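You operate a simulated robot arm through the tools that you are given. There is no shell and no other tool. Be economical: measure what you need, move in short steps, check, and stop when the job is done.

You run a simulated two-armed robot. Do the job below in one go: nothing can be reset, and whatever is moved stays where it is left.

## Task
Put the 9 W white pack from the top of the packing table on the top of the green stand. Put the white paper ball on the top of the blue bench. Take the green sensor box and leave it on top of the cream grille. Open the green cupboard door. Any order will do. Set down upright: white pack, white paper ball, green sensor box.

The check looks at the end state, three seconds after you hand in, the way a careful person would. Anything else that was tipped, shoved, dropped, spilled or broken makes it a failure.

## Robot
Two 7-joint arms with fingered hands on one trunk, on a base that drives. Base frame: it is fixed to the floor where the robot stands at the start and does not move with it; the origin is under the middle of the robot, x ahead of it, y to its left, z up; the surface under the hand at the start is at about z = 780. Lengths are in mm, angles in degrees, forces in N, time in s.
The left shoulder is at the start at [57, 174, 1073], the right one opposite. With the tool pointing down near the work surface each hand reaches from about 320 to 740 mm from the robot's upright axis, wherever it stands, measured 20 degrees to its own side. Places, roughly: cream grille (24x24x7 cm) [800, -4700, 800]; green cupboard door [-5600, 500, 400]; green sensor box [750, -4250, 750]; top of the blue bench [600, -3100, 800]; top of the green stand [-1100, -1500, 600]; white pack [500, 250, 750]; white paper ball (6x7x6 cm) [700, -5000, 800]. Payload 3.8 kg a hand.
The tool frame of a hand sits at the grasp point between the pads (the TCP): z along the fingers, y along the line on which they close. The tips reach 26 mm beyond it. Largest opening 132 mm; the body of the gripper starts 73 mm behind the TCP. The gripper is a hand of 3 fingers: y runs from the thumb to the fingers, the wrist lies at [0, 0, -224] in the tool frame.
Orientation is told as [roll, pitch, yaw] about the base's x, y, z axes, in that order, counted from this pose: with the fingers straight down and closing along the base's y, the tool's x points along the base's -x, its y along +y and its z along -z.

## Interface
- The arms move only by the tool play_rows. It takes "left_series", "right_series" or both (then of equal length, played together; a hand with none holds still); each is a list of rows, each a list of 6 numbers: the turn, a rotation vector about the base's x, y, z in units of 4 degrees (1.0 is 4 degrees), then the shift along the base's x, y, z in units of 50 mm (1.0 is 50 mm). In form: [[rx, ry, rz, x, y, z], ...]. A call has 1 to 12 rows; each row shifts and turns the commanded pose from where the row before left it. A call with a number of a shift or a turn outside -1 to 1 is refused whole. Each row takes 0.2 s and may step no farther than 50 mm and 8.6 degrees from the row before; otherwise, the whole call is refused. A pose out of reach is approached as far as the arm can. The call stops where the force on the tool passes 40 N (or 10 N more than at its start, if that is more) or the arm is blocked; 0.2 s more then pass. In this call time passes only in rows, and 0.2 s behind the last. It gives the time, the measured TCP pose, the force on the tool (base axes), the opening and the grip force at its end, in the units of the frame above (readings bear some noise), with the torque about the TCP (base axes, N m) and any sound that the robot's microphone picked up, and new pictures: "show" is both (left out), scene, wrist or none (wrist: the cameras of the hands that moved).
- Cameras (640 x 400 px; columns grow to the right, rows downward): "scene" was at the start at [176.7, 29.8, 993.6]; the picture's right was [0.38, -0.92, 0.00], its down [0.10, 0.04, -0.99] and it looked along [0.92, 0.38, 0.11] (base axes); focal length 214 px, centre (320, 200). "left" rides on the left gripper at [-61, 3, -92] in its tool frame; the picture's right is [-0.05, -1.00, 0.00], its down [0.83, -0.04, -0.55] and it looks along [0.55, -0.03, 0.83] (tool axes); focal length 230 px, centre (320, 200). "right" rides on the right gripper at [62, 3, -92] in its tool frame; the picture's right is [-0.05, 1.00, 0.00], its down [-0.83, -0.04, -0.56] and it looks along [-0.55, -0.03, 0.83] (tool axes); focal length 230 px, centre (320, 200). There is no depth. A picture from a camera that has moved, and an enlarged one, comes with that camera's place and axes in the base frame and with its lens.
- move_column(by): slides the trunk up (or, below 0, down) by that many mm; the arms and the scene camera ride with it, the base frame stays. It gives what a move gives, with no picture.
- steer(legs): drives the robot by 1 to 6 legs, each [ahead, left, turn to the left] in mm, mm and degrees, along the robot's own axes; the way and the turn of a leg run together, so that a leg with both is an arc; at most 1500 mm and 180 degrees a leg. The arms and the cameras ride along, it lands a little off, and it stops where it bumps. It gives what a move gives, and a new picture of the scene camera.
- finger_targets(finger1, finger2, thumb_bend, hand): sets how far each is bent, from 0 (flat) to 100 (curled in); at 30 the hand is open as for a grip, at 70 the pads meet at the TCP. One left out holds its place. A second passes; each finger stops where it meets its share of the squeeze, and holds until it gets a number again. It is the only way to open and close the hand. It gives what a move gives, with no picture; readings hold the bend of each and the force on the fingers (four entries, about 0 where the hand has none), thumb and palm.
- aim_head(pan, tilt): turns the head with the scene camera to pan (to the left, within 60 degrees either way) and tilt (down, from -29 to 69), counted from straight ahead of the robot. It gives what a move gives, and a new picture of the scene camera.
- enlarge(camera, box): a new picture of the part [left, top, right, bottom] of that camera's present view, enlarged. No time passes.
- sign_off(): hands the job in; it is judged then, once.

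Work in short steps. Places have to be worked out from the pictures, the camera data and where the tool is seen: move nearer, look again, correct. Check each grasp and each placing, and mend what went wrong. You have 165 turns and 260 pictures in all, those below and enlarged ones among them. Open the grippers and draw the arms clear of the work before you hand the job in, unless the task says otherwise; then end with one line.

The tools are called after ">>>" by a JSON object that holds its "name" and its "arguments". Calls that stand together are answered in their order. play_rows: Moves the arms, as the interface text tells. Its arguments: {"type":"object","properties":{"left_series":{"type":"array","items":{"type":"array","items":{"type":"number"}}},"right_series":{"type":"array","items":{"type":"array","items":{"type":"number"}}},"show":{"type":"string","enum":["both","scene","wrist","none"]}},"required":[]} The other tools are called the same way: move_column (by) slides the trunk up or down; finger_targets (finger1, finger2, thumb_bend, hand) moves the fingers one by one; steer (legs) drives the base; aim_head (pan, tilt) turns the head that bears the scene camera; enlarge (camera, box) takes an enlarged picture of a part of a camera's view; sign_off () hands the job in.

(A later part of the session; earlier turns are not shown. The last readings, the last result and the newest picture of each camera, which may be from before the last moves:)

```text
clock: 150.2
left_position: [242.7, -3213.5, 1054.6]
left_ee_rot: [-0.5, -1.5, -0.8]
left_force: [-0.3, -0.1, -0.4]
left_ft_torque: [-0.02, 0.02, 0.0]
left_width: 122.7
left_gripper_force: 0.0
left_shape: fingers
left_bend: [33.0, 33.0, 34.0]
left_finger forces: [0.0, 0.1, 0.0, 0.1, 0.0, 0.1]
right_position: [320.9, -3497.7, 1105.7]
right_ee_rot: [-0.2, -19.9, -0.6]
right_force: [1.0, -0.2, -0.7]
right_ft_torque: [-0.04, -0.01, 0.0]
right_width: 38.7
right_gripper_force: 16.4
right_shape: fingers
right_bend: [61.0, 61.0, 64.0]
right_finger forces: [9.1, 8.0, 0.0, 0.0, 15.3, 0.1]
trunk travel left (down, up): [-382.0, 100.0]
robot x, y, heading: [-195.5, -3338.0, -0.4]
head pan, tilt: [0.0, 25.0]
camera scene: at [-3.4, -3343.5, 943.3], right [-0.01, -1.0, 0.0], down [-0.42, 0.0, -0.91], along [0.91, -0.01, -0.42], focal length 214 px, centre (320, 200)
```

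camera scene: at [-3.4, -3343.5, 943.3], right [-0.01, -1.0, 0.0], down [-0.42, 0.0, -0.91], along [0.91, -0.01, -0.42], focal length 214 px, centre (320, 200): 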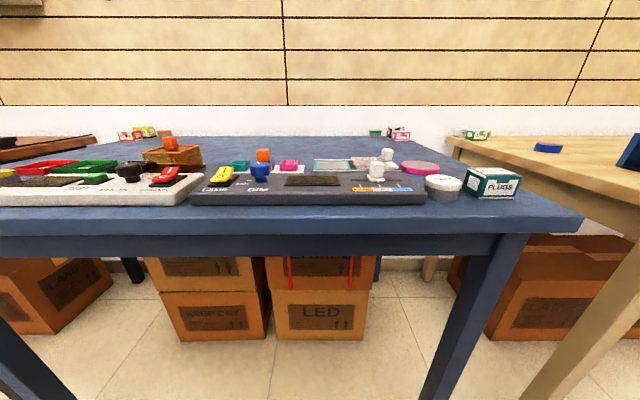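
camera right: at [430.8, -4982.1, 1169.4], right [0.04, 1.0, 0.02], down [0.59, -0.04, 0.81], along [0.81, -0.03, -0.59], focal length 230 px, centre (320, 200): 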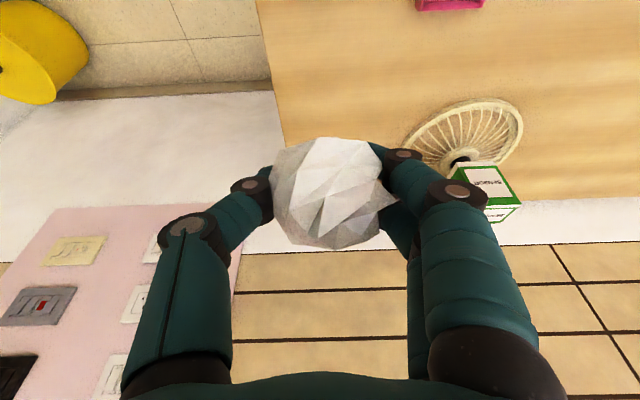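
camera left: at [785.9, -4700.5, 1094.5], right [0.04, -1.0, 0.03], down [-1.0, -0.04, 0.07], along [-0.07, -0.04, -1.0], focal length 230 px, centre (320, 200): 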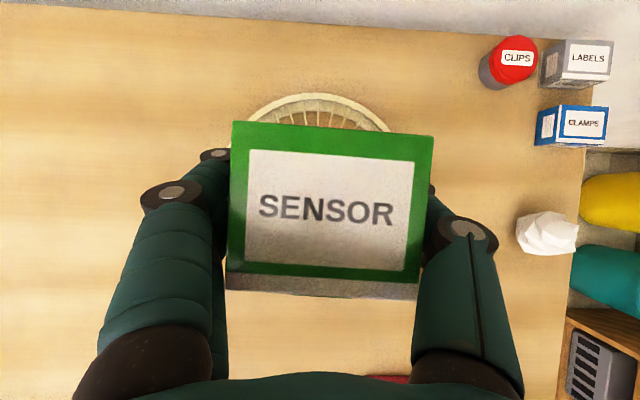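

The back half of the blue bench is free. I drive closer and look again.

>>> {"name": "steer", "arguments": {"legs": [[190, 150, 0.4]]}}

>>> {"name": "enlarge", "arguments": {"camera": "right", "box": [0, 0, 640, 400]}}

>>> {"name": "enlarge", "arguments": {"camera": "left", "box": [0, 0, 640, 400]}}

```text
clock: 152.2
left_position: [431.3, -3059.6, 1055.1]
left_ee_rot: [-0.5, -1.5, -0.2]
left_force: [0.3, 0.0, 0.1]
left_ft_torque: [-0.01, 0.01, 0.02]
left_width: 122.7
left_gripper_force: 0.1
left_shape: fingers
left_bend: [33.0, 33.0, 34.0]
left_finger forces: [0.1, 0.1, 0.0, 0.0, 0.0, 0.0]
right_position: [512.2, -3341.4, 1105.9]
right_ee_rot: [0.0, -20.1, -0.1]
right_force: [-0.1, 0.1, -0.1]
right_ft_torque: [-0.01, 0.03, 0.01]
right_width: 38.7
right_gripper_force: 15.7
right_shape: fingers
right_bend: [61.0, 61.0, 64.0]
right_finger forces: [8.9, 8.1, 0.1, 0.0, 15.3, 0.1]
trunk travel left (down, up): [-382.0, 100.0]
robot x, y, heading: [-0.9, -3188.0, -0.1]
head pan, tilt: [0.0, 25.0]
camera scene: at [187.1, -3191.7, 943.2], right [0.0, -1.0, 0.0], down [-0.42, 0.0, -0.91], along [0.91, 0.0, -0.42], focal length 214 px, centre (320, 200)
```

scene: 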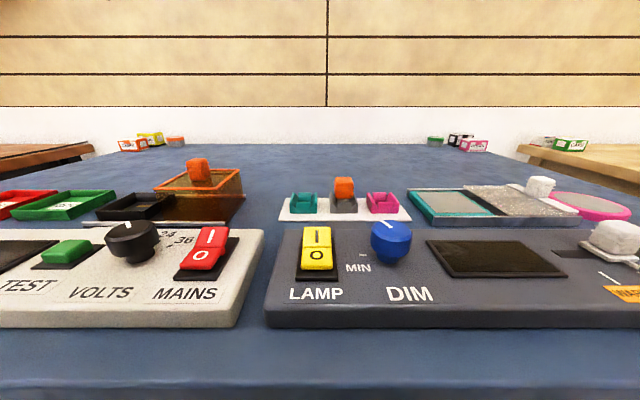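

```text
1.00 times, centred on (320, 200) of right (not enlarged: the box is as wide or as high as the picture)
camera zoom: at [424.0, -3339.3, 1169.4], right [0.05, 1.0, 0.02], down [0.59, -0.04, 0.81], along [0.81, -0.03, -0.59], focal length 230 px, centre (320, 200)
```

zoom: 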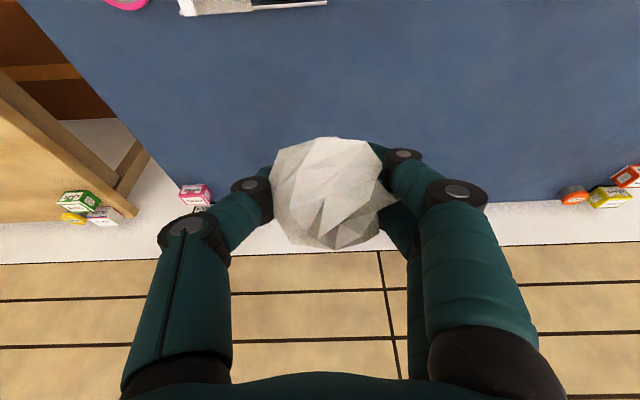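

```text
1.00 times, centred on (320, 200) of left (not enlarged: the box is as wide or as high as the picture)
camera zoom: at [492.0, -3054.4, 1149.6], right [0.05, -1.0, 0.01], down [-0.84, -0.03, 0.53], along [-0.53, -0.03, -0.85], focal length 230 px, centre (320, 200)
```

zoom: 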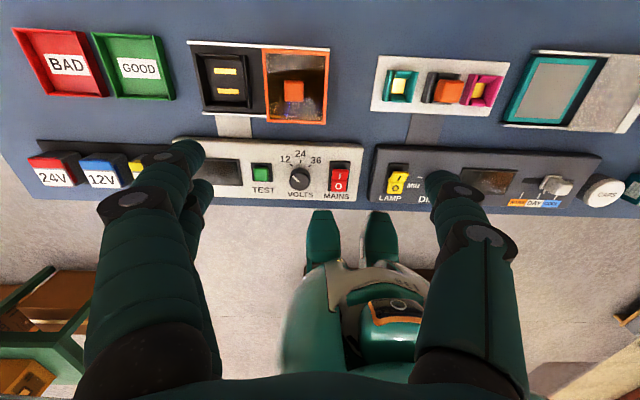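

Free bench surface lies beyond x≈540. I move the ball over (650, −3341) and lower it to ~z 880.

>>> {"name": "play_rows", "arguments": {"right_series": [[0, 0, 0, 0.9, 0, -0.2], [0, 0, 0, 0.9, 0, -0.3], [0, 0, 0, 0.9, 0, -0.3], [0, 0, 0, 0.06, 0, -0.9], [0, 0, 0, 0, 0, -0.9], [0, 0, 0, 0, 0, -0.9], [0, 0, 0, 0, 0, -0.9]], "show": "both"}}

>>> {"name": "enlarge", "arguments": {"camera": "scene", "box": [320, 80, 500, 220]}}

```text
clock: 153.8
left_position: [432.6, -3059.0, 1056.7]
left_ee_rot: [-0.6, -1.5, -0.3]
left_force: [0.3, -0.2, 0.6]
left_ft_torque: [0.04, 0.01, 0.02]
left_width: 122.5
left_gripper_force: 0.1
left_shape: fingers
left_bend: [33.0, 33.0, 34.0]
left_finger forces: [0.0, 0.0, 0.0, 0.0, 0.0, 0.1]
right_position: [650.3, -3342.2, 883.9]
right_ee_rot: [-0.1, -20.1, -0.1]
right_force: [-0.6, -0.3, 0.3]
right_ft_torque: [0.03, 0.01, 0.01]
right_width: 38.3
right_gripper_force: 16.1
right_shape: fingers
right_bend: [61.0, 61.0, 64.0]
right_finger forces: [8.9, 8.2, 0.0, 0.0, 15.2, 0.1]
trunk travel left (down, up): [-382.0, 100.0]
robot x, y, heading: [-4.7, -3187.3, 0.1]
head pan, tilt: [0.0, 25.0]
camera scene: at [187.1, -3192.0, 943.2], right [0.0, -1.0, 0.0], down [-0.42, 0.0, -0.91], along [0.91, 0.0, -0.42], focal length 214 px, centre (320, 200)
camera right: at [561.8, -3339.8, 948.2], right [0.05, 1.0, 0.02], down [0.59, -0.04, 0.81], along [0.81, -0.03, -0.59], focal length 230 px, centre (320, 200)
```

scene: 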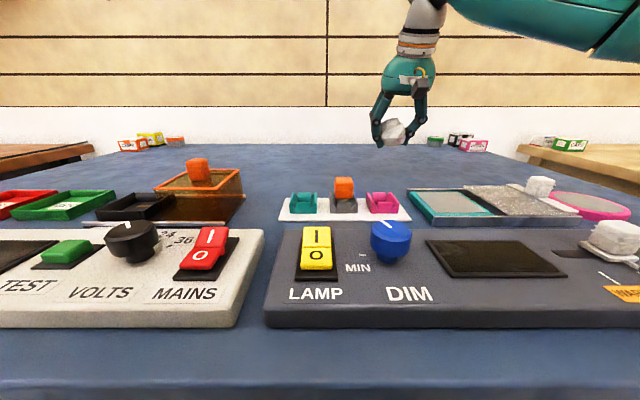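
right: 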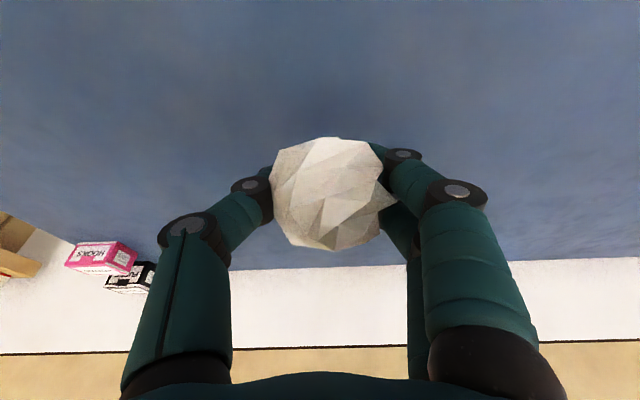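

```text
2.86 times, centred on (410, 150) of scene
camera zoom: at [187.1, -3192.0, 943.2], right [0.0, -1.0, 0.0], down [-0.42, 0.0, -0.91], along [0.91, 0.0, -0.42], focal length 613 px, centre (63, 343)
```

zoom: 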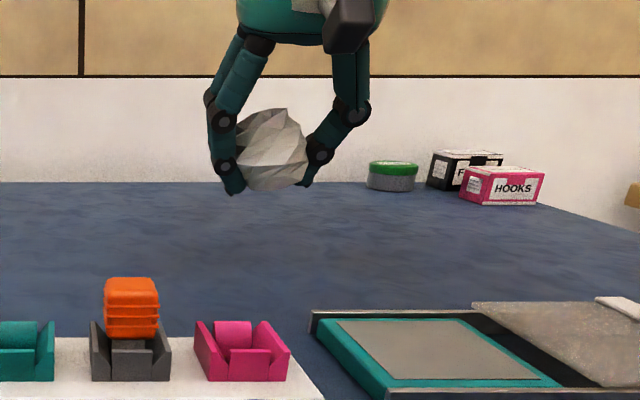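

Clear area below. I lower to 845, then proceed in small steps.

>>> {"name": "play_rows", "arguments": {"right_series": [[0, 0, 0, 0, 0, -0.5], [0, 0, 0, 0, 0, -0.24]], "show": "none"}}

>>> {"name": "play_rows", "arguments": {"right_series": [[0, 0, 0, 0, 0, -0.08], [0, 0, 0, 0, 0, -0.06]], "show": "none"}}

>>> {"name": "play_rows", "arguments": {"right_series": [[0, 0, 0, 0, 0, -0.06]], "show": "scene"}}

```text
clock: 154.4
left_position: [431.2, -3059.0, 1056.1]
left_ee_rot: [-0.4, -1.6, -0.2]
left_force: [0.0, -0.3, -0.7]
left_ft_torque: [0.03, -0.02, 0.01]
left_width: 122.7
left_gripper_force: 0.0
left_shape: fingers
left_bend: [33.0, 33.0, 34.0]
left_finger forces: [0.0, 0.0, 0.1, 0.1, 0.0, 0.0]
right_position: [650.7, -3341.9, 847.0]
right_ee_rot: [-0.1, -20.2, -0.1]
right_force: [-0.6, 0.1, 0.0]
right_ft_torque: [0.04, -0.03, 0.03]
right_width: 38.2
right_gripper_force: 16.3
right_shape: fingers
right_bend: [61.0, 61.0, 64.0]
right_finger forces: [9.1, 8.2, 0.0, 0.1, 15.2, 0.0]
trunk travel left (down, up): [-382.0, 100.0]
robot x, y, heading: [-3.1, -3188.3, 0.0]
head pan, tilt: [0.0, 25.0]
```

```text
clock: 155.0
left_position: [431.9, -3059.6, 1055.7]
left_ee_rot: [-0.5, -1.5, -0.3]
left_force: [0.7, -0.3, 0.4]
left_ft_torque: [-0.03, -0.01, 0.03]
left_width: 122.6
left_gripper_force: 0.1
left_shape: fingers
left_bend: [33.0, 33.0, 34.0]
left_finger forces: [0.0, 0.0, 0.1, 0.1, 0.1, 0.1]
right_position: [651.0, -3343.4, 840.9]
right_ee_rot: [-0.1, -20.0, 0.0]
right_force: [0.2, -0.7, -0.3]
right_ft_torque: [-0.01, 0.03, 0.0]
right_width: 38.0
right_gripper_force: 15.7
right_shape: fingers
right_bend: [61.0, 61.0, 64.0]
right_finger forces: [9.0, 8.1, 0.1, 0.0, 15.1, 0.0]
trunk travel left (down, up): [-382.0, 100.0]
robot x, y, heading: [-2.7, -3189.9, 0.1]
head pan, tilt: [0.0, 25.0]
```

```text
clock: 155.4
left_position: [432.1, -3060.3, 1056.5]
left_ee_rot: [-0.5, -1.6, -0.3]
left_force: [0.4, -0.3, -0.7]
left_ft_torque: [0.0, 0.03, 0.01]
left_width: 122.6
left_gripper_force: 0.1
left_shape: fingers
left_bend: [33.0, 33.0, 34.0]
left_finger forces: [0.0, 0.0, 0.0, 0.1, 0.0, 0.0]
right_position: [650.8, -3343.1, 837.0]
right_ee_rot: [-0.1, -20.1, -0.1]
right_force: [0.5, -0.6, -0.4]
right_ft_torque: [-0.03, -0.04, -0.01]
right_width: 38.4
right_gripper_force: 16.2
right_shape: fingers
right_bend: [61.0, 61.0, 64.0]
right_finger forces: [9.0, 8.2, 0.1, 0.0, 15.1, 0.0]
trunk travel left (down, up): [-382.0, 100.0]
robot x, y, heading: [-3.0, -3188.9, 0.3]
head pan, tilt: [0.0, 25.0]
camera scene: at [186.9, -3191.9, 943.2], right [0.0, -1.0, 0.0], down [-0.42, 0.0, -0.91], along [0.91, 0.0, -0.42], focal length 214 px, centre (320, 200)
```

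scene: 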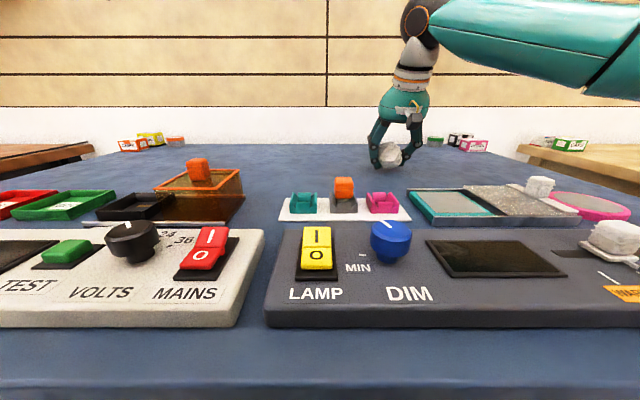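

No contact at 837 yet; continuing.

>>> {"name": "play_rows", "arguments": {"right_series": [[0, 0, 0, 0, 0, -0.06]], "show": "none"}}

>>> {"name": "play_rows", "arguments": {"right_series": [[0, 0, 0, 0, 0, -0.05]], "show": "none"}}

>>> {"name": "enlarge", "arguments": {"camera": "scene", "box": [340, 100, 460, 200]}}

```text
clock: 155.8
left_position: [431.9, -3060.0, 1055.3]
left_ee_rot: [-0.5, -1.4, -0.3]
left_force: [0.2, 0.1, -0.2]
left_ft_torque: [-0.02, 0.0, 0.04]
left_width: 122.8
left_gripper_force: 0.2
left_shape: fingers
left_bend: [33.0, 33.0, 34.0]
left_finger forces: [0.1, 0.0, 0.0, 0.0, 0.1, 0.1]
right_position: [652.0, -3343.2, 834.8]
right_ee_rot: [-0.1, -20.0, -0.1]
right_force: [-0.5, -0.3, 0.1]
right_ft_torque: [0.03, 0.03, 0.01]
right_width: 38.1
right_gripper_force: 16.3
right_shape: fingers
right_bend: [61.0, 61.0, 64.0]
right_finger forces: [10.1, 8.1, 0.0, 0.0, 15.4, 0.0]
trunk travel left (down, up): [-382.0, 100.0]
robot x, y, heading: [-4.1, -3187.2, -0.3]
head pan, tilt: [0.0, 25.0]
```

```text
clock: 156.2
left_position: [431.2, -3059.5, 1056.4]
left_ee_rot: [-0.5, -1.5, -0.3]
left_force: [0.0, 1.2, 0.1]
left_ft_torque: [0.03, 0.01, -0.01]
left_width: 122.6
left_gripper_force: 0.2
left_shape: fingers
left_bend: [33.0, 33.0, 34.0]
left_finger forces: [0.0, 0.1, 0.0, 0.0, 0.0, 0.0]
right_position: [650.8, -3342.1, 835.1]
right_ee_rot: [0.0, -20.2, -0.1]
right_force: [-1.4, 0.0, 8.3]
right_ft_torque: [0.21, 0.06, 0.03]
right_width: 37.7
right_gripper_force: 21.9
right_shape: fingers
right_bend: [62.0, 61.0, 64.0]
right_finger forces: [18.7, 8.0, 0.0, 0.0, 16.1, 0.0]
trunk travel left (down, up): [-382.0, 100.0]
robot x, y, heading: [1.6, -3188.2, -0.1]
head pan, tilt: [0.0, 25.0]
```

```text
4.00 times, centred on (400, 150) of scene
camera zoom: at [186.2, -3191.7, 943.5], right [0.0, -1.0, 0.0], down [-0.42, 0.0, -0.91], along [0.91, 0.0, -0.42], focal length 858 px, centre (0, 400)
```

zoom: 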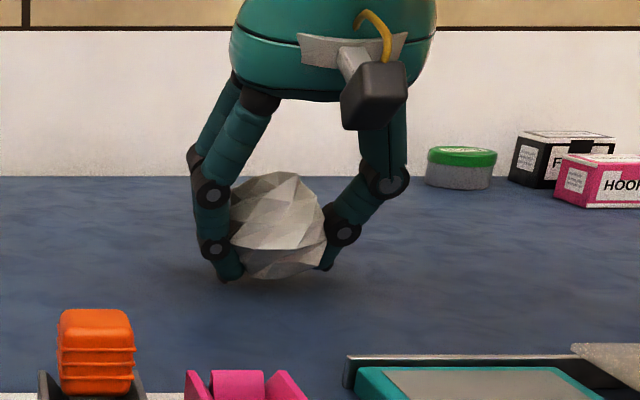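

Contact. I ease up and open in two stages.

>>> {"name": "play_rows", "arguments": {"right_series": [[0, 0, 0, 0, 0, 0.03]], "show": "none"}}

>>> {"name": "finger_targets", "arguments": {"hand": "right", "finger1": 54, "finger2": 54, "thumb_bend": 57}}

>>> {"name": "finger_targets", "arguments": {"hand": "right", "finger1": 30, "finger2": 30, "thumb_bend": 30}}

>>> {"name": "enlarge", "arguments": {"camera": "right", "box": [0, 0, 640, 400]}}

```text
clock: 156.6
left_position: [431.9, -3059.5, 1054.9]
left_ee_rot: [-0.5, -1.5, -0.3]
left_force: [-0.3, 0.0, -0.5]
left_ft_torque: [0.01, 0.01, 0.02]
left_width: 122.8
left_gripper_force: 0.1
left_shape: fingers
left_bend: [33.0, 33.0, 34.0]
left_finger forces: [0.0, 0.0, 0.0, 0.1, 0.1, 0.0]
right_position: [650.6, -3341.1, 835.1]
right_ee_rot: [0.0, -20.1, -0.2]
right_force: [2.5, 0.8, 6.9]
right_ft_torque: [0.23, -0.02, -0.01]
right_width: 37.5
right_gripper_force: 20.2
right_shape: fingers
right_bend: [62.0, 61.0, 64.0]
right_finger forces: [16.1, 9.0, 0.0, 0.1, 15.6, 0.0]
trunk travel left (down, up): [-382.0, 100.0]
robot x, y, heading: [-1.4, -3187.6, -0.1]
head pan, tilt: [0.0, 25.0]
```

```text
clock: 157.6
left_position: [431.9, -3060.0, 1056.0]
left_ee_rot: [-0.5, -1.4, -0.3]
left_force: [-1.3, -0.9, -0.9]
left_ft_torque: [-0.04, -0.04, -0.01]
left_width: 122.5
left_gripper_force: 0.0
left_shape: fingers
left_bend: [33.0, 33.0, 34.0]
left_finger forces: [0.0, 0.0, 0.0, 0.0, 0.1, 0.1]
right_position: [649.6, -3342.4, 834.6]
right_ee_rot: [-0.2, -20.2, -0.2]
right_force: [3.8, -3.5, 12.3]
right_ft_torque: [0.22, -0.07, -0.05]
right_width: 43.1
right_gripper_force: 6.3
right_shape: fingers
right_bend: [60.0, 54.0, 56.0]
right_finger forces: [12.1, 0.0, 0.0, 0.1, 0.3, 0.1]
trunk travel left (down, up): [-382.0, 100.0]
robot x, y, heading: [-1.2, -3187.9, -0.0]
head pan, tilt: [0.0, 25.0]
```

```text
clock: 158.6
left_position: [431.1, -3059.3, 1056.5]
left_ee_rot: [-0.5, -1.4, -0.3]
left_force: [-0.2, 0.0, -0.5]
left_ft_torque: [0.0, 0.0, -0.03]
left_width: 122.5
left_gripper_force: 0.1
left_shape: fingers
left_bend: [33.0, 33.0, 34.0]
left_finger forces: [0.0, 0.0, 0.0, 0.0, 0.0, 0.1]
right_position: [649.5, -3341.9, 834.3]
right_ee_rot: [-0.1, -20.0, 0.0]
right_force: [0.6, -0.1, 0.1]
right_ft_torque: [0.02, -0.01, 0.01]
right_width: 134.1
right_gripper_force: 0.1
right_shape: fingers
right_bend: [30.0, 30.0, 30.0]
right_finger forces: [0.0, 0.1, 0.1, 0.0, 0.1, 0.0]
trunk travel left (down, up): [-382.0, 100.0]
robot x, y, heading: [-4.0, -3187.3, -0.1]
head pan, tilt: [0.0, 25.0]
```

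```text
1.00 times, centred on (320, 200) of right (not enlarged: the box is as wide or as high as the picture)
camera zoom: at [561.5, -3339.4, 898.2], right [0.05, 1.0, 0.02], down [0.59, -0.04, 0.81], along [0.81, -0.03, -0.59], focal length 230 px, centre (320, 200)
```

zoom: 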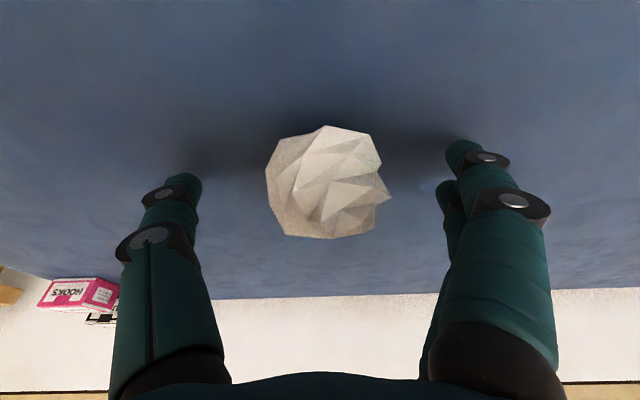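

Ball rests freely. I withdraw the right hand up and back.

>>> {"name": "play_rows", "arguments": {"right_series": [[0, 0, 0, 0, 0, 0.6], [0, 0, 0, 0, 0, 0.9], [0, 0, 0, 0, 0, 0.9], [0, 0, 0, 0, 0, 0.9], [0, 0, 0, -0.4, 0, 0.8], [0, 1, 0, -0.9, 0, 0.4], [0, 1, 0, -0.9, 0, 0.2], [0, 1, 0, -0.9, 0, 0], [0, 1, 0, -0.9, 0, 0], [0, 1, 0, -0.9, 0, 0], [0, 0, 0, -0.9, 0, 0]], "show": "both"}}

```text
clock: 161.0
left_position: [430.7, -3060.5, 1055.7]
left_ee_rot: [-0.5, -1.5, -0.3]
left_force: [-1.0, -0.1, -0.5]
left_ft_torque: [-0.01, -0.01, 0.01]
left_width: 122.7
left_gripper_force: 0.1
left_shape: fingers
left_bend: [33.0, 33.0, 34.0]
left_finger forces: [0.0, 0.0, 0.0, 0.0, 0.0, 0.1]
right_position: [359.8, -3341.4, 1068.9]
right_ee_rot: [0.0, -0.1, -0.2]
right_force: [-0.7, 0.4, 0.0]
right_ft_torque: [-0.02, 0.02, -0.01]
right_width: 134.0
right_gripper_force: 0.0
right_shape: fingers
right_bend: [30.0, 30.0, 30.0]
right_finger forces: [0.0, 0.0, 0.0, 0.0, 0.0, 0.0]
trunk travel left (down, up): [-382.0, 100.0]
robot x, y, heading: [-1.8, -3185.0, -0.0]
head pan, tilt: [0.0, 25.0]
camera scene: at [186.3, -3191.9, 943.4], right [0.0, -1.0, 0.0], down [-0.42, 0.0, -0.91], along [0.91, 0.0, -0.42], focal length 214 px, centre (320, 200)
camera right: at [298.8, -3339.1, 1159.6], right [0.06, 1.0, 0.0], down [0.83, -0.04, 0.56], along [0.55, -0.03, -0.83], focal length 230 px, centre (320, 200)
```

scene: 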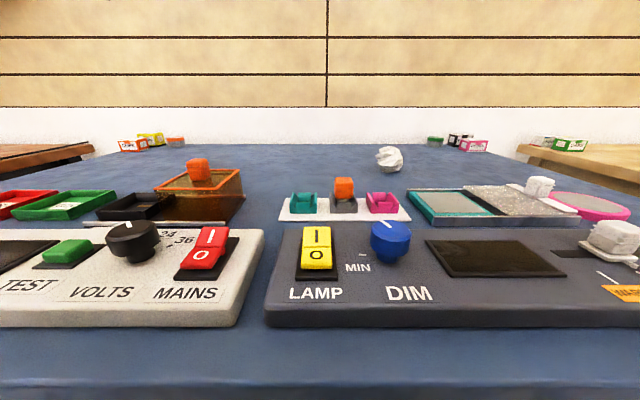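
right: 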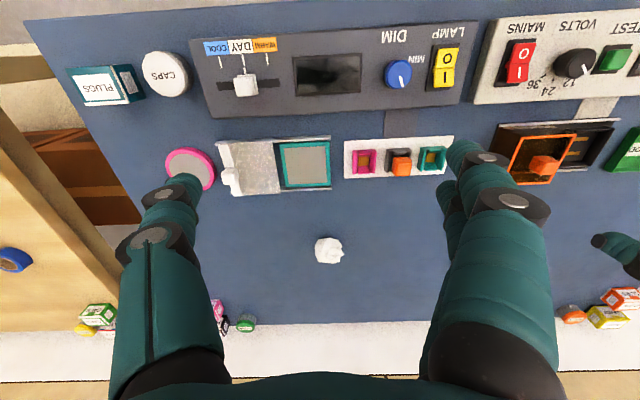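

Pack, sensor box and ball are placed. Now the cupboard door near (−5600, 500). I back off, go up the aisle to y≈−2350, and turn to face −x.

>>> {"name": "steer", "arguments": {"legs": [[-230, 0, 0], [0, 840, 0], [0, 0, 180]]}}

>>> {"name": "aim_head", "arguments": {"pan": 0, "tilt": 8}}

```text
clock: 177.4
left_position: [-666.0, -2482.2, 1054.9]
left_ee_rot: [-0.5, -1.5, -180.0]
left_force: [-0.3, -0.3, -0.6]
left_ft_torque: [0.02, 0.02, 0.03]
left_width: 122.7
left_gripper_force: 0.2
left_shape: fingers
left_bend: [33.0, 33.0, 34.0]
left_finger forces: [0.1, 0.1, 0.1, 0.1, 0.0, 0.0]
right_position: [-596.6, -2198.5, 1068.0]
right_ee_rot: [-0.1, -0.1, -179.8]
right_force: [0.3, 0.7, -0.2]
right_ft_torque: [0.01, 0.04, 0.0]
right_width: 133.8
right_gripper_force: 0.1
right_shape: fingers
right_bend: [30.0, 30.0, 30.0]
right_finger forces: [0.0, 0.0, 0.1, 0.0, 0.1, 0.0]
trunk travel left (down, up): [-382.0, 100.0]
robot x, y, heading: [-230.3, -2353.7, -180.0]
head pan, tilt: [0.0, 25.0]
camera scene: at [-420.0, -2354.7, 943.3], right [-0.01, 1.0, 0.0], down [0.42, 0.0, -0.91], along [-0.91, -0.01, -0.42], focal length 214 px, centre (320, 200)
```

scene: 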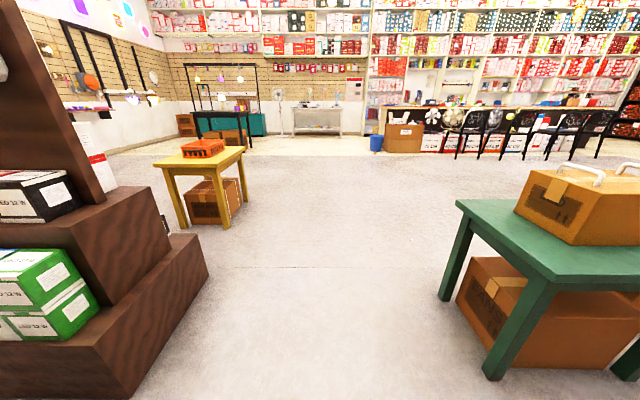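

```text
clock: 178.2
left_position: [-665.9, -2481.8, 1055.8]
left_ee_rot: [-0.5, -1.6, -180.0]
left_force: [0.1, 0.5, 0.7]
left_ft_torque: [0.0, 0.03, 0.01]
left_width: 122.5
left_gripper_force: 0.2
left_shape: fingers
left_bend: [33.0, 33.0, 34.0]
left_finger forces: [0.0, 0.0, 0.1, 0.0, 0.0, 0.0]
right_position: [-596.6, -2198.1, 1068.6]
right_ee_rot: [0.0, 0.1, -179.8]
right_force: [-0.1, 0.4, -0.4]
right_ft_torque: [-0.01, -0.01, 0.02]
right_width: 133.8
right_gripper_force: 0.2
right_shape: fingers
right_bend: [30.0, 30.0, 30.0]
right_finger forces: [0.1, 0.0, 0.0, 0.0, 0.0, 0.0]
trunk travel left (down, up): [-382.0, 100.0]
robot x, y, heading: [-237.1, -2350.5, -179.5]
head pan, tilt: [0.0, 8.0]
camera scene: at [-420.5, -2354.7, 970.8], right [-0.01, 1.0, 0.0], down [0.14, 0.0, -0.99], along [-0.99, -0.01, -0.14], focal length 214 px, centre (320, 200)
```

scene: 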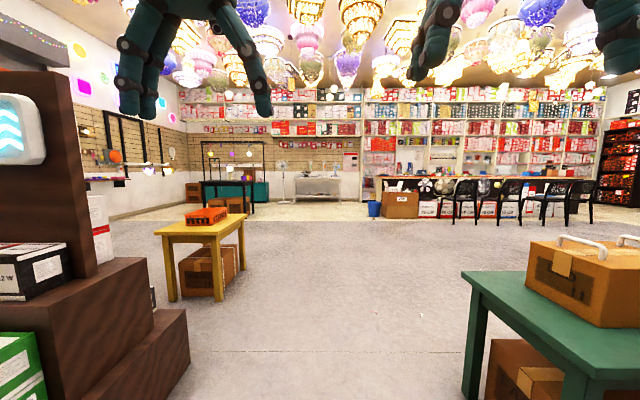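

The corridor ahead is clear. I drive 2.6 m ahead and look right toward the cupboard.

>>> {"name": "steer", "arguments": {"legs": [[1400, 0, 0], [1200, 0, -45]]}}

```text
clock: 190.9
left_position: [-3115.1, -1732.1, 1055.5]
left_ee_rot: [-0.5, -1.4, 135.4]
left_force: [-0.5, 0.4, 0.7]
left_ft_torque: [0.01, -0.01, 0.01]
left_width: 122.7
left_gripper_force: 0.3
left_shape: fingers
left_bend: [33.0, 33.0, 34.0]
left_finger forces: [0.0, 0.1, 0.0, 0.0, 0.1, 0.0]
right_position: [-2868.2, -1578.4, 1068.4]
right_ee_rot: [-0.1, 0.0, 135.5]
right_force: [0.4, -0.7, -0.7]
right_ft_torque: [-0.04, 0.02, 0.01]
right_width: 134.0
right_gripper_force: 0.1
right_shape: fingers
right_bend: [30.0, 30.0, 30.0]
right_finger forces: [0.1, 0.0, 0.0, 0.1, 0.0, 0.0]
trunk travel left (down, up): [-382.0, 100.0]
robot x, y, heading: [-2715.3, -1943.7, 135.9]
head pan, tilt: [0.0, 8.0]
cut short: leg 2
camera scene: at [-2848.6, -1814.6, 970.8], right [0.7, 0.72, 0.0], down [0.1, -0.1, -0.99], along [-0.71, 0.69, -0.14], focal length 214 px, centre (320, 200)
```

scene: 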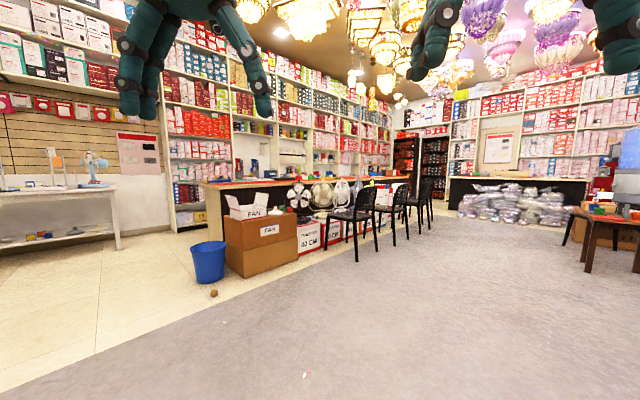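

Leg 2 was cut slightly short; I look down and around for what is near.

>>> {"name": "aim_head", "arguments": {"pan": -50, "tilt": 30}}

>>> {"name": "aim_head", "arguments": {"pan": 50, "tilt": 30}}

```text
clock: 192.1
left_position: [-3114.4, -1732.0, 1055.2]
left_ee_rot: [-0.5, -1.5, 135.4]
left_force: [-0.4, 0.3, 0.4]
left_ft_torque: [0.01, 0.0, -0.01]
left_width: 122.9
left_gripper_force: 0.1
left_shape: fingers
left_bend: [33.0, 33.0, 34.0]
left_finger forces: [0.0, 0.0, 0.0, 0.1, 0.0, 0.0]
right_position: [-2867.3, -1580.3, 1068.3]
right_ee_rot: [-0.1, 0.1, 135.6]
right_force: [0.4, -0.2, -1.4]
right_ft_torque: [0.01, 0.02, 0.01]
right_width: 133.9
right_gripper_force: 0.0
right_shape: fingers
right_bend: [30.0, 30.0, 30.0]
right_finger forces: [0.0, 0.1, 0.0, 0.1, 0.1, 0.0]
trunk travel left (down, up): [-382.0, 100.0]
robot x, y, heading: [-2714.1, -1942.3, 135.5]
head pan, tilt: [-50.0, 30.0]
camera scene: at [-2775.5, -1789.2, 935.3], right [1.0, -0.07, 0.0], down [-0.04, -0.5, -0.87], along [0.06, 0.86, -0.5], focal length 214 px, centre (320, 200)
```

scene: 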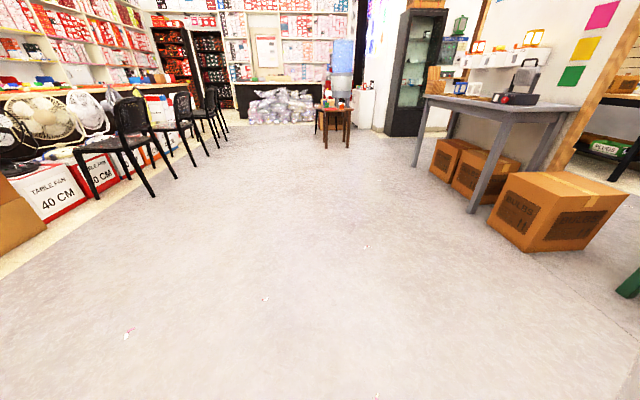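

```text
clock: 193.8
left_position: [-3113.0, -1733.4, 1055.9]
left_ee_rot: [-0.6, -1.5, 135.4]
left_force: [0.0, 0.7, 0.2]
left_ft_torque: [0.02, -0.01, 0.02]
left_width: 122.8
left_gripper_force: 0.0
left_shape: fingers
left_bend: [33.0, 33.0, 34.0]
left_finger forces: [0.0, 0.0, 0.0, 0.0, 0.1, 0.0]
right_position: [-2867.1, -1580.7, 1068.5]
right_ee_rot: [-0.1, 0.0, 135.6]
right_force: [-0.2, -0.1, 0.0]
right_ft_torque: [0.01, 0.01, 0.0]
right_width: 134.0
right_gripper_force: 0.2
right_shape: fingers
right_bend: [30.0, 30.0, 30.0]
right_finger forces: [0.1, 0.0, 0.1, 0.1, 0.1, 0.0]
trunk travel left (down, up): [-382.0, 100.0]
robot x, y, heading: [-2714.3, -1944.4, 135.6]
head pan, tilt: [50.0, 30.0]
camera scene: at [-2872.2, -1888.3, 935.3], right [-0.1, 1.0, 0.0], down [0.5, 0.05, -0.87], along [-0.86, -0.09, -0.5], focal length 214 px, centre (320, 200)
```

scene: 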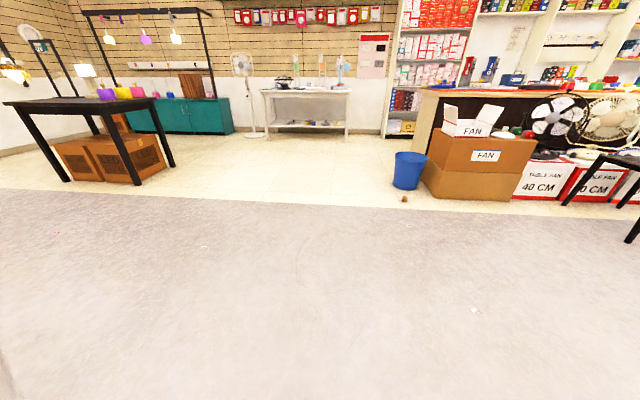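

No obstacle near — just the arc ending. The target direction is straight ahead; I look there enlarged.

>>> {"name": "aim_head", "arguments": {"pan": 0, "tilt": 10}}

>>> {"name": "enlarge", "arguments": {"camera": "scene", "box": [180, 120, 400, 260]}}

>>> {"name": "enlarge", "arguments": {"camera": "scene", "box": [380, 80, 640, 260]}}

```text
clock: 195.0
left_position: [-3114.4, -1732.1, 1055.0]
left_ee_rot: [-0.5, -1.4, 135.4]
left_force: [-0.2, 0.3, 0.4]
left_ft_torque: [-0.02, 0.01, 0.02]
left_width: 122.6
left_gripper_force: 0.1
left_shape: fingers
left_bend: [33.0, 33.0, 34.0]
left_finger forces: [0.1, 0.0, 0.0, 0.0, 0.1, 0.1]
right_position: [-2866.4, -1579.8, 1068.0]
right_ee_rot: [-0.1, 0.0, 135.5]
right_force: [-0.3, 0.8, 0.4]
right_ft_torque: [-0.03, 0.0, 0.02]
right_width: 133.9
right_gripper_force: 0.0
right_shape: fingers
right_bend: [30.0, 30.0, 30.0]
right_finger forces: [0.0, 0.0, 0.0, 0.1, 0.0, 0.1]
trunk travel left (down, up): [-382.0, 100.0]
robot x, y, heading: [-2714.5, -1944.4, 135.5]
head pan, tilt: [0.0, 10.0]
camera scene: at [-2848.8, -1814.5, 967.6], right [0.7, 0.72, 0.0], down [0.12, -0.12, -0.98], along [-0.71, 0.69, -0.17], focal length 214 px, centre (320, 200)
```

scene: 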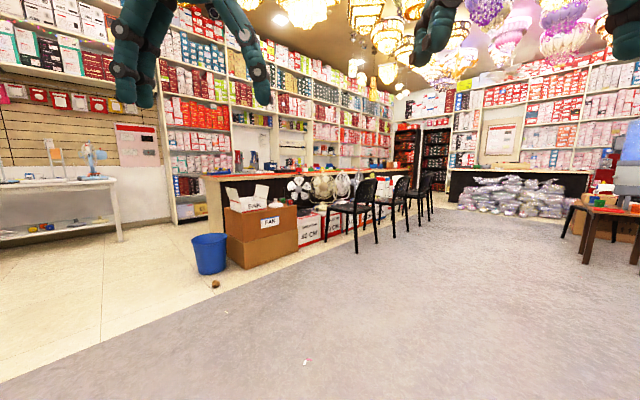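

```text
2.86 times, centred on (290, 190) of scene
camera zoom: at [-2848.8, -1814.5, 967.6], right [0.7, 0.72, 0.0], down [0.12, -0.12, -0.98], along [-0.71, 0.69, -0.17], focal length 613 px, centre (406, 229)
```

zoom: 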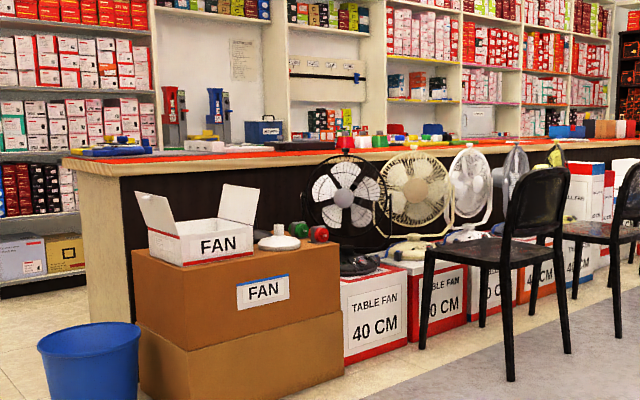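

```text
2.22 times, centred on (510, 170) of scene
camera zoom: at [-2848.8, -1814.5, 967.6], right [0.7, 0.72, 0.0], down [0.12, -0.12, -0.98], along [-0.71, 0.69, -0.17], focal length 477 px, centre (-102, 267)
```

zoom: 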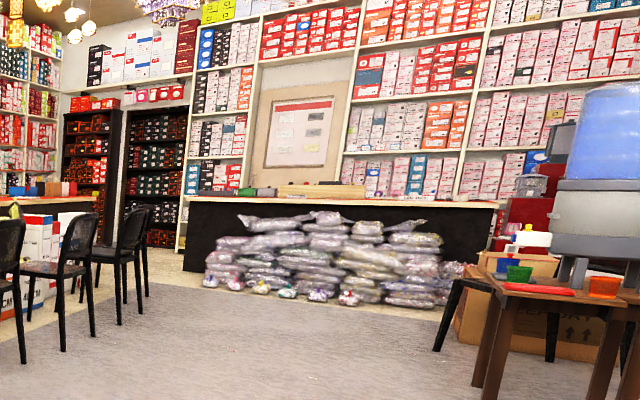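

The cupboard likely faces the aisle behind the counter. I turn to −x, drive along y≈−1940 clear of the bucket, and look again.

>>> {"name": "steer", "arguments": {"legs": [[0, 0, 44.5], [1500, 0, 0], [900, 0, 0]]}}

>>> {"name": "aim_head", "arguments": {"pan": -45, "tilt": 15}}

```text
clock: 208.8
left_position: [-5534.8, -2057.2, 1055.8]
left_ee_rot: [-0.5, -1.6, 179.3]
left_force: [0.1, 0.0, -0.3]
left_ft_torque: [-0.01, 0.0, -0.02]
left_width: 122.5
left_gripper_force: 0.1
left_shape: fingers
left_bend: [33.0, 33.0, 34.0]
left_finger forces: [0.0, 0.1, 0.1, 0.0, 0.0, 0.0]
right_position: [-5463.2, -1776.0, 1068.2]
right_ee_rot: [0.0, 0.1, 179.5]
right_force: [0.4, 0.1, 0.9]
right_ft_torque: [-0.01, 0.0, 0.01]
right_width: 134.1
right_gripper_force: 0.2
right_shape: fingers
right_bend: [30.0, 30.0, 30.0]
right_finger forces: [0.0, 0.0, 0.0, 0.0, 0.0, 0.0]
trunk travel left (down, up): [-382.0, 100.0]
robot x, y, heading: [-5103.4, -1933.2, 179.8]
head pan, tilt: [0.0, 10.0]
camera scene: at [-5289.4, -1934.2, 967.6], right [0.01, 1.0, 0.0], down [0.17, 0.0, -0.98], along [-0.98, 0.01, -0.17], focal length 214 px, centre (320, 200)
```

scene: 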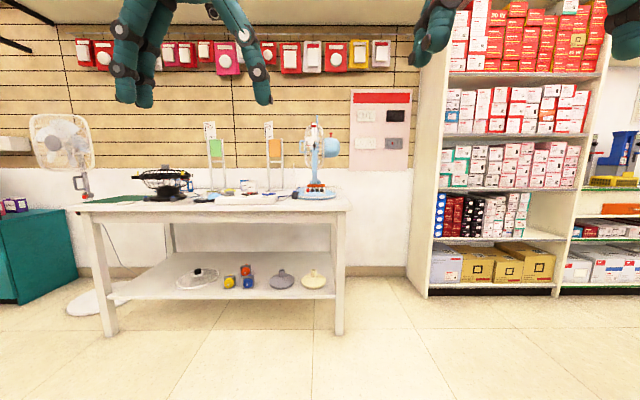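

```text
clock: 209.9
left_position: [-5534.9, -2058.0, 1055.0]
left_ee_rot: [-0.4, -1.6, 179.3]
left_force: [-0.8, -0.4, -1.0]
left_ft_torque: [-0.03, 0.03, -0.01]
left_width: 122.6
left_gripper_force: 0.2
left_shape: fingers
left_bend: [33.0, 33.0, 34.0]
left_finger forces: [0.1, 0.0, 0.0, 0.0, 0.0, 0.0]
right_position: [-5462.3, -1776.7, 1068.1]
right_ee_rot: [-0.2, 0.0, 179.6]
right_force: [0.0, -0.1, 0.7]
right_ft_torque: [0.03, -0.01, -0.01]
right_width: 134.0
right_gripper_force: 0.1
right_shape: fingers
right_bend: [30.0, 30.0, 30.0]
right_finger forces: [0.0, 0.0, 0.0, 0.1, 0.0, 0.0]
trunk travel left (down, up): [-382.0, 100.0]
robot x, y, heading: [-5101.0, -1932.5, 179.6]
head pan, tilt: [-45.0, 15.0]
camera scene: at [-5262.0, -1868.4, 959.5], right [0.71, 0.7, 0.0], down [0.18, -0.18, -0.97], along [-0.68, 0.69, -0.26], focal length 214 px, centre (320, 200)
```

scene: 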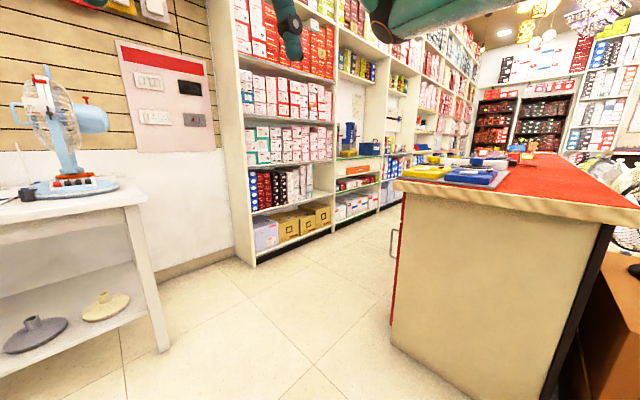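

The doors are on the counter's back face at x≈−5592 (a red one first), facing the 1.1 m aisle. I turn north and enter the aisle, keeping clear of the white table.

>>> {"name": "steer", "arguments": {"legs": [[0, 0, -90], [150, 500, 0], [250, 350, 0], [150, 160, 0]]}}

>>> {"name": "aim_head", "arguments": {"pan": -20, "tilt": 25}}

```text
clock: 223.5
left_position: [-6229.2, -933.2, 1056.0]
left_ee_rot: [-0.4, -1.5, 89.2]
left_force: [1.0, -0.3, 0.0]
left_ft_torque: [-0.01, -0.04, 0.0]
left_width: 122.8
left_gripper_force: 0.0
left_shape: fingers
left_bend: [33.0, 33.0, 34.0]
left_finger forces: [0.0, 0.0, 0.0, 0.0, 0.1, 0.1]
right_position: [-5948.1, -1005.4, 1069.1]
right_ee_rot: [-0.2, 0.0, 89.4]
right_force: [0.3, 1.1, 0.3]
right_ft_torque: [0.0, -0.05, 0.0]
right_width: 134.2
right_gripper_force: 0.1
right_shape: fingers
right_bend: [30.0, 30.0, 30.0]
right_finger forces: [0.1, 0.0, 0.0, 0.0, 0.1, 0.0]
trunk travel left (down, up): [-382.0, 100.0]
robot x, y, heading: [-6106.8, -1370.0, 89.6]
head pan, tilt: [-45.0, 15.0]
camera scene: at [-6035.9, -1210.5, 959.5], right [0.7, -0.71, 0.0], down [-0.18, -0.18, -0.97], along [0.69, 0.68, -0.26], focal length 214 px, centre (320, 200)
```

scene: 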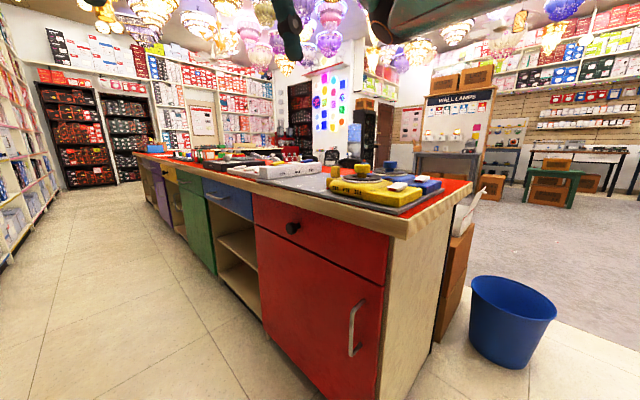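

```text
clock: 224.4
left_position: [-6229.7, -933.7, 1056.3]
left_ee_rot: [-0.5, -1.5, 89.1]
left_force: [-1.1, 0.9, -0.9]
left_ft_torque: [0.0, -0.02, 0.03]
left_width: 122.5
left_gripper_force: 0.2
left_shape: fingers
left_bend: [33.0, 33.0, 34.0]
left_finger forces: [0.0, 0.1, 0.0, 0.0, 0.1, 0.0]
right_position: [-5946.9, -1006.6, 1068.5]
right_ee_rot: [0.0, -0.1, 89.4]
right_force: [-0.2, -0.5, -0.3]
right_ft_torque: [0.0, -0.01, -0.04]
right_width: 133.8
right_gripper_force: 0.0
right_shape: fingers
right_bend: [30.0, 30.0, 30.0]
right_finger forces: [0.0, 0.0, 0.0, 0.1, 0.0, 0.0]
trunk travel left (down, up): [-382.0, 100.0]
robot x, y, heading: [-6103.1, -1368.3, 89.5]
head pan, tilt: [-20.0, 25.0]
camera scene: at [-6070.0, -1189.8, 943.3], right [0.94, -0.35, 0.0], down [-0.15, -0.4, -0.91], along [0.32, 0.85, -0.42], focal length 214 px, centre (320, 200)
```

scene: 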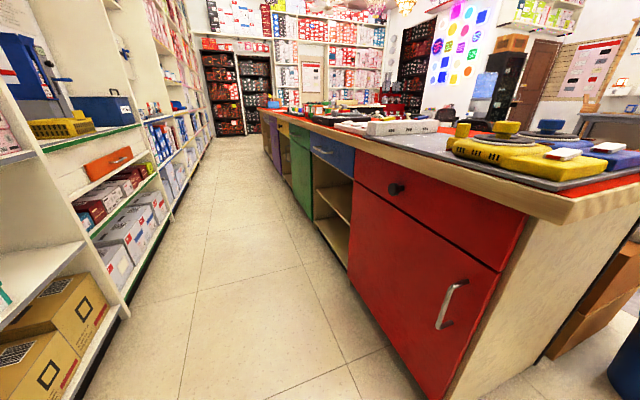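

The green door is farther along, y≈270–900. I drive up the aisle to about y −50 and look at it.

>>> {"name": "steer", "arguments": {"legs": [[1320, 0, 0]]}}

>>> {"name": "aim_head", "arguments": {"pan": -45, "tilt": 35}}

```text
clock: 231.0
left_position: [-6220.6, 385.3, 1056.4]
left_ee_rot: [-0.5, -1.5, 89.3]
left_force: [-0.3, 0.1, 0.0]
left_ft_torque: [-0.03, 0.0, 0.0]
left_width: 122.6
left_gripper_force: 0.2
left_shape: fingers
left_bend: [33.0, 33.0, 34.0]
left_finger forces: [0.1, 0.1, 0.0, 0.1, 0.0, 0.1]
right_position: [-5938.7, 314.0, 1067.8]
right_ee_rot: [-0.1, 0.0, 89.6]
right_force: [0.3, 0.6, -0.9]
right_ft_torque: [0.04, -0.04, 0.0]
right_width: 134.0
right_gripper_force: 0.1
right_shape: fingers
right_bend: [30.0, 30.0, 30.0]
right_finger forces: [0.1, 0.0, 0.0, 0.0, 0.1, 0.0]
trunk travel left (down, up): [-382.0, 100.0]
robot x, y, heading: [-6095.4, -46.4, 89.5]
head pan, tilt: [-20.0, 25.0]
camera scene: at [-6061.5, 130.8, 943.2], right [0.94, -0.35, 0.0], down [-0.15, -0.4, -0.91], along [0.31, 0.85, -0.42], focal length 214 px, centre (320, 200)
```

scene: 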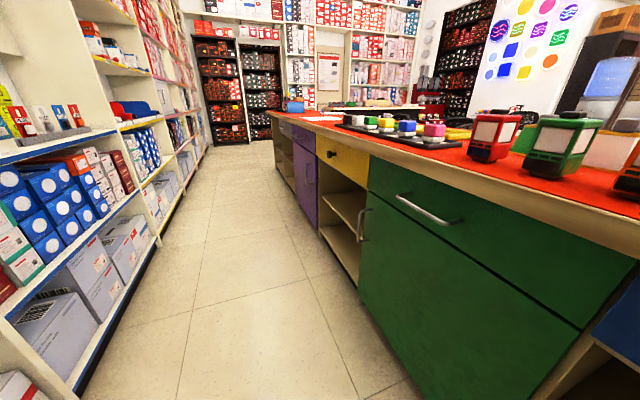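

```text
clock: 231.9
left_position: [-6221.2, 386.2, 1056.6]
left_ee_rot: [-0.6, -1.5, 89.4]
left_force: [-0.2, 0.1, -0.2]
left_ft_torque: [-0.01, -0.05, -0.05]
left_width: 122.7
left_gripper_force: 0.0
left_shape: fingers
left_bend: [33.0, 33.0, 34.0]
left_finger forces: [0.0, 0.1, 0.1, 0.0, 0.0, 0.0]
right_position: [-5939.5, 313.6, 1069.2]
right_ee_rot: [-0.2, -0.1, 89.6]
right_force: [-0.1, -0.7, -0.3]
right_ft_torque: [0.01, 0.02, -0.01]
right_width: 134.0
right_gripper_force: 0.0
right_shape: fingers
right_bend: [30.0, 30.0, 30.0]
right_finger forces: [0.0, 0.0, 0.0, 0.1, 0.1, 0.0]
trunk travel left (down, up): [-382.0, 100.0]
robot x, y, heading: [-6093.0, -47.2, 89.7]
head pan, tilt: [-45.0, 35.0]
camera scene: at [-6030.9, 106.3, 927.5], right [0.7, -0.71, 0.0], down [-0.41, -0.4, -0.82], along [0.58, 0.58, -0.57], focal length 214 px, centre (320, 200)
```

scene: 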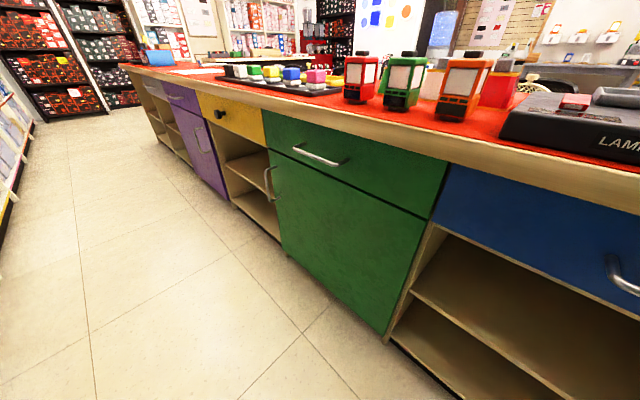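

The green unit has a drawer on top and a door below: door y≈190–820, z≈50–615, vertical handle at its north edge near (−5632, 790, 480), hinge on the south. I'll stand north of the swing arc at about (−6250, 960) facing +x and use the right hand.

>>> {"name": "steer", "arguments": {"legs": [[1010, 155, 0], [0, 0, -89.7]]}}

>>> {"name": "move_column", "arguments": {"by": -340}}

>>> {"name": "aim_head", "arguments": {"pan": -15, "tilt": 25}}

```text
clock: 241.0
left_position: [-5814.1, 1112.1, 1055.6]
left_ee_rot: [-0.6, -1.6, 0.6]
left_force: [0.1, 0.1, -0.3]
left_ft_torque: [0.0, -0.02, -0.03]
left_width: 122.9
left_gripper_force: 0.1
left_shape: fingers
left_bend: [33.0, 33.0, 34.0]
left_finger forces: [0.0, 0.1, 0.0, 0.0, 0.0, 0.0]
right_position: [-5878.8, 829.2, 1067.6]
right_ee_rot: [-0.1, -0.1, 0.8]
right_force: [0.3, 0.5, 0.5]
right_ft_torque: [0.05, 0.02, 0.02]
right_width: 134.1
right_gripper_force: 0.0
right_shape: fingers
right_bend: [30.0, 30.0, 30.0]
right_finger forces: [0.0, 0.0, 0.0, 0.0, 0.0, 0.0]
trunk travel left (down, up): [-382.0, 100.0]
robot x, y, heading: [-6244.1, 977.1, 1.0]
head pan, tilt: [-45.0, 35.0]
camera scene: at [-6084.8, 913.3, 927.5], right [-0.7, -0.72, 0.0], down [-0.41, 0.4, -0.82], along [0.59, -0.57, -0.57], focal length 214 px, centre (320, 200)
```

scene: 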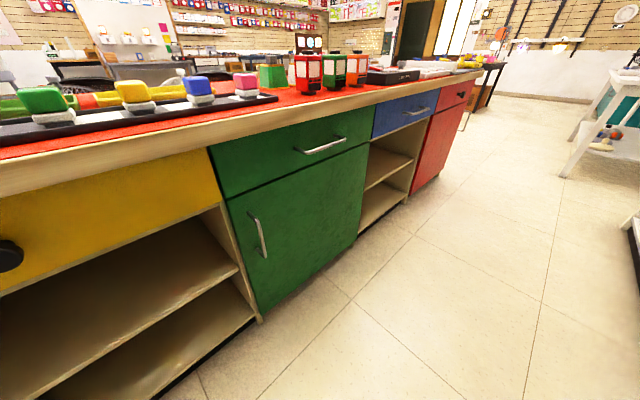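

```text
clock: 244.3
left_position: [-5813.4, 1112.5, 716.0]
left_ee_rot: [-0.5, -1.6, 0.6]
left_force: [0.6, -0.6, 0.5]
left_ft_torque: [-0.02, 0.01, 0.01]
left_width: 122.4
left_gripper_force: 0.1
left_shape: fingers
left_bend: [33.0, 33.0, 34.0]
left_finger forces: [0.0, 0.0, 0.0, 0.0, 0.0, 0.0]
right_position: [-5880.0, 828.4, 727.2]
right_ee_rot: [-0.1, -0.1, 0.8]
right_force: [-0.1, 0.4, 0.8]
right_ft_torque: [0.03, 0.01, -0.04]
right_width: 134.0
right_gripper_force: 0.0
right_shape: fingers
right_bend: [30.0, 30.0, 30.0]
right_finger forces: [0.0, 0.0, 0.0, 0.0, 0.0, 0.0]
trunk travel left (down, up): [-42.0, 440.0]
robot x, y, heading: [-6245.6, 977.8, 0.7]
head pan, tilt: [-45.0, 35.0]
```

```text
clock: 245.3
left_position: [-5813.5, 1112.5, 715.8]
left_ee_rot: [-0.5, -1.5, 0.7]
left_force: [-1.0, -0.6, 0.2]
left_ft_torque: [-0.03, -0.03, 0.02]
left_width: 122.9
left_gripper_force: 0.1
left_shape: fingers
left_bend: [33.0, 33.0, 34.0]
left_finger forces: [0.1, 0.0, 0.0, 0.0, 0.1, 0.1]
right_position: [-5878.6, 830.1, 727.9]
right_ee_rot: [-0.1, -0.2, 0.8]
right_force: [-0.4, -0.4, -0.2]
right_ft_torque: [0.0, -0.01, 0.03]
right_width: 133.7
right_gripper_force: 0.0
right_shape: fingers
right_bend: [30.0, 30.0, 30.0]
right_finger forces: [0.1, 0.0, 0.0, 0.1, 0.0, 0.0]
trunk travel left (down, up): [-42.0, 440.0]
robot x, y, heading: [-6243.5, 979.3, 0.8]
head pan, tilt: [-15.0, 25.0]
camera scene: at [-6058.1, 952.1, 595.9], right [-0.24, -0.97, 0.0], down [-0.41, 0.1, -0.91], along [0.88, -0.22, -0.42], focal length 214 px, centre (320, 200)
```

scene: 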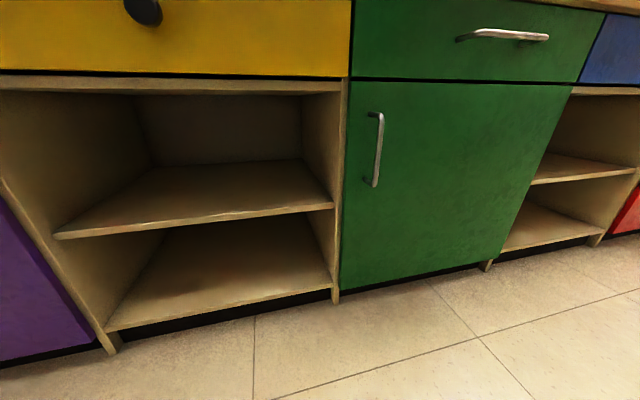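

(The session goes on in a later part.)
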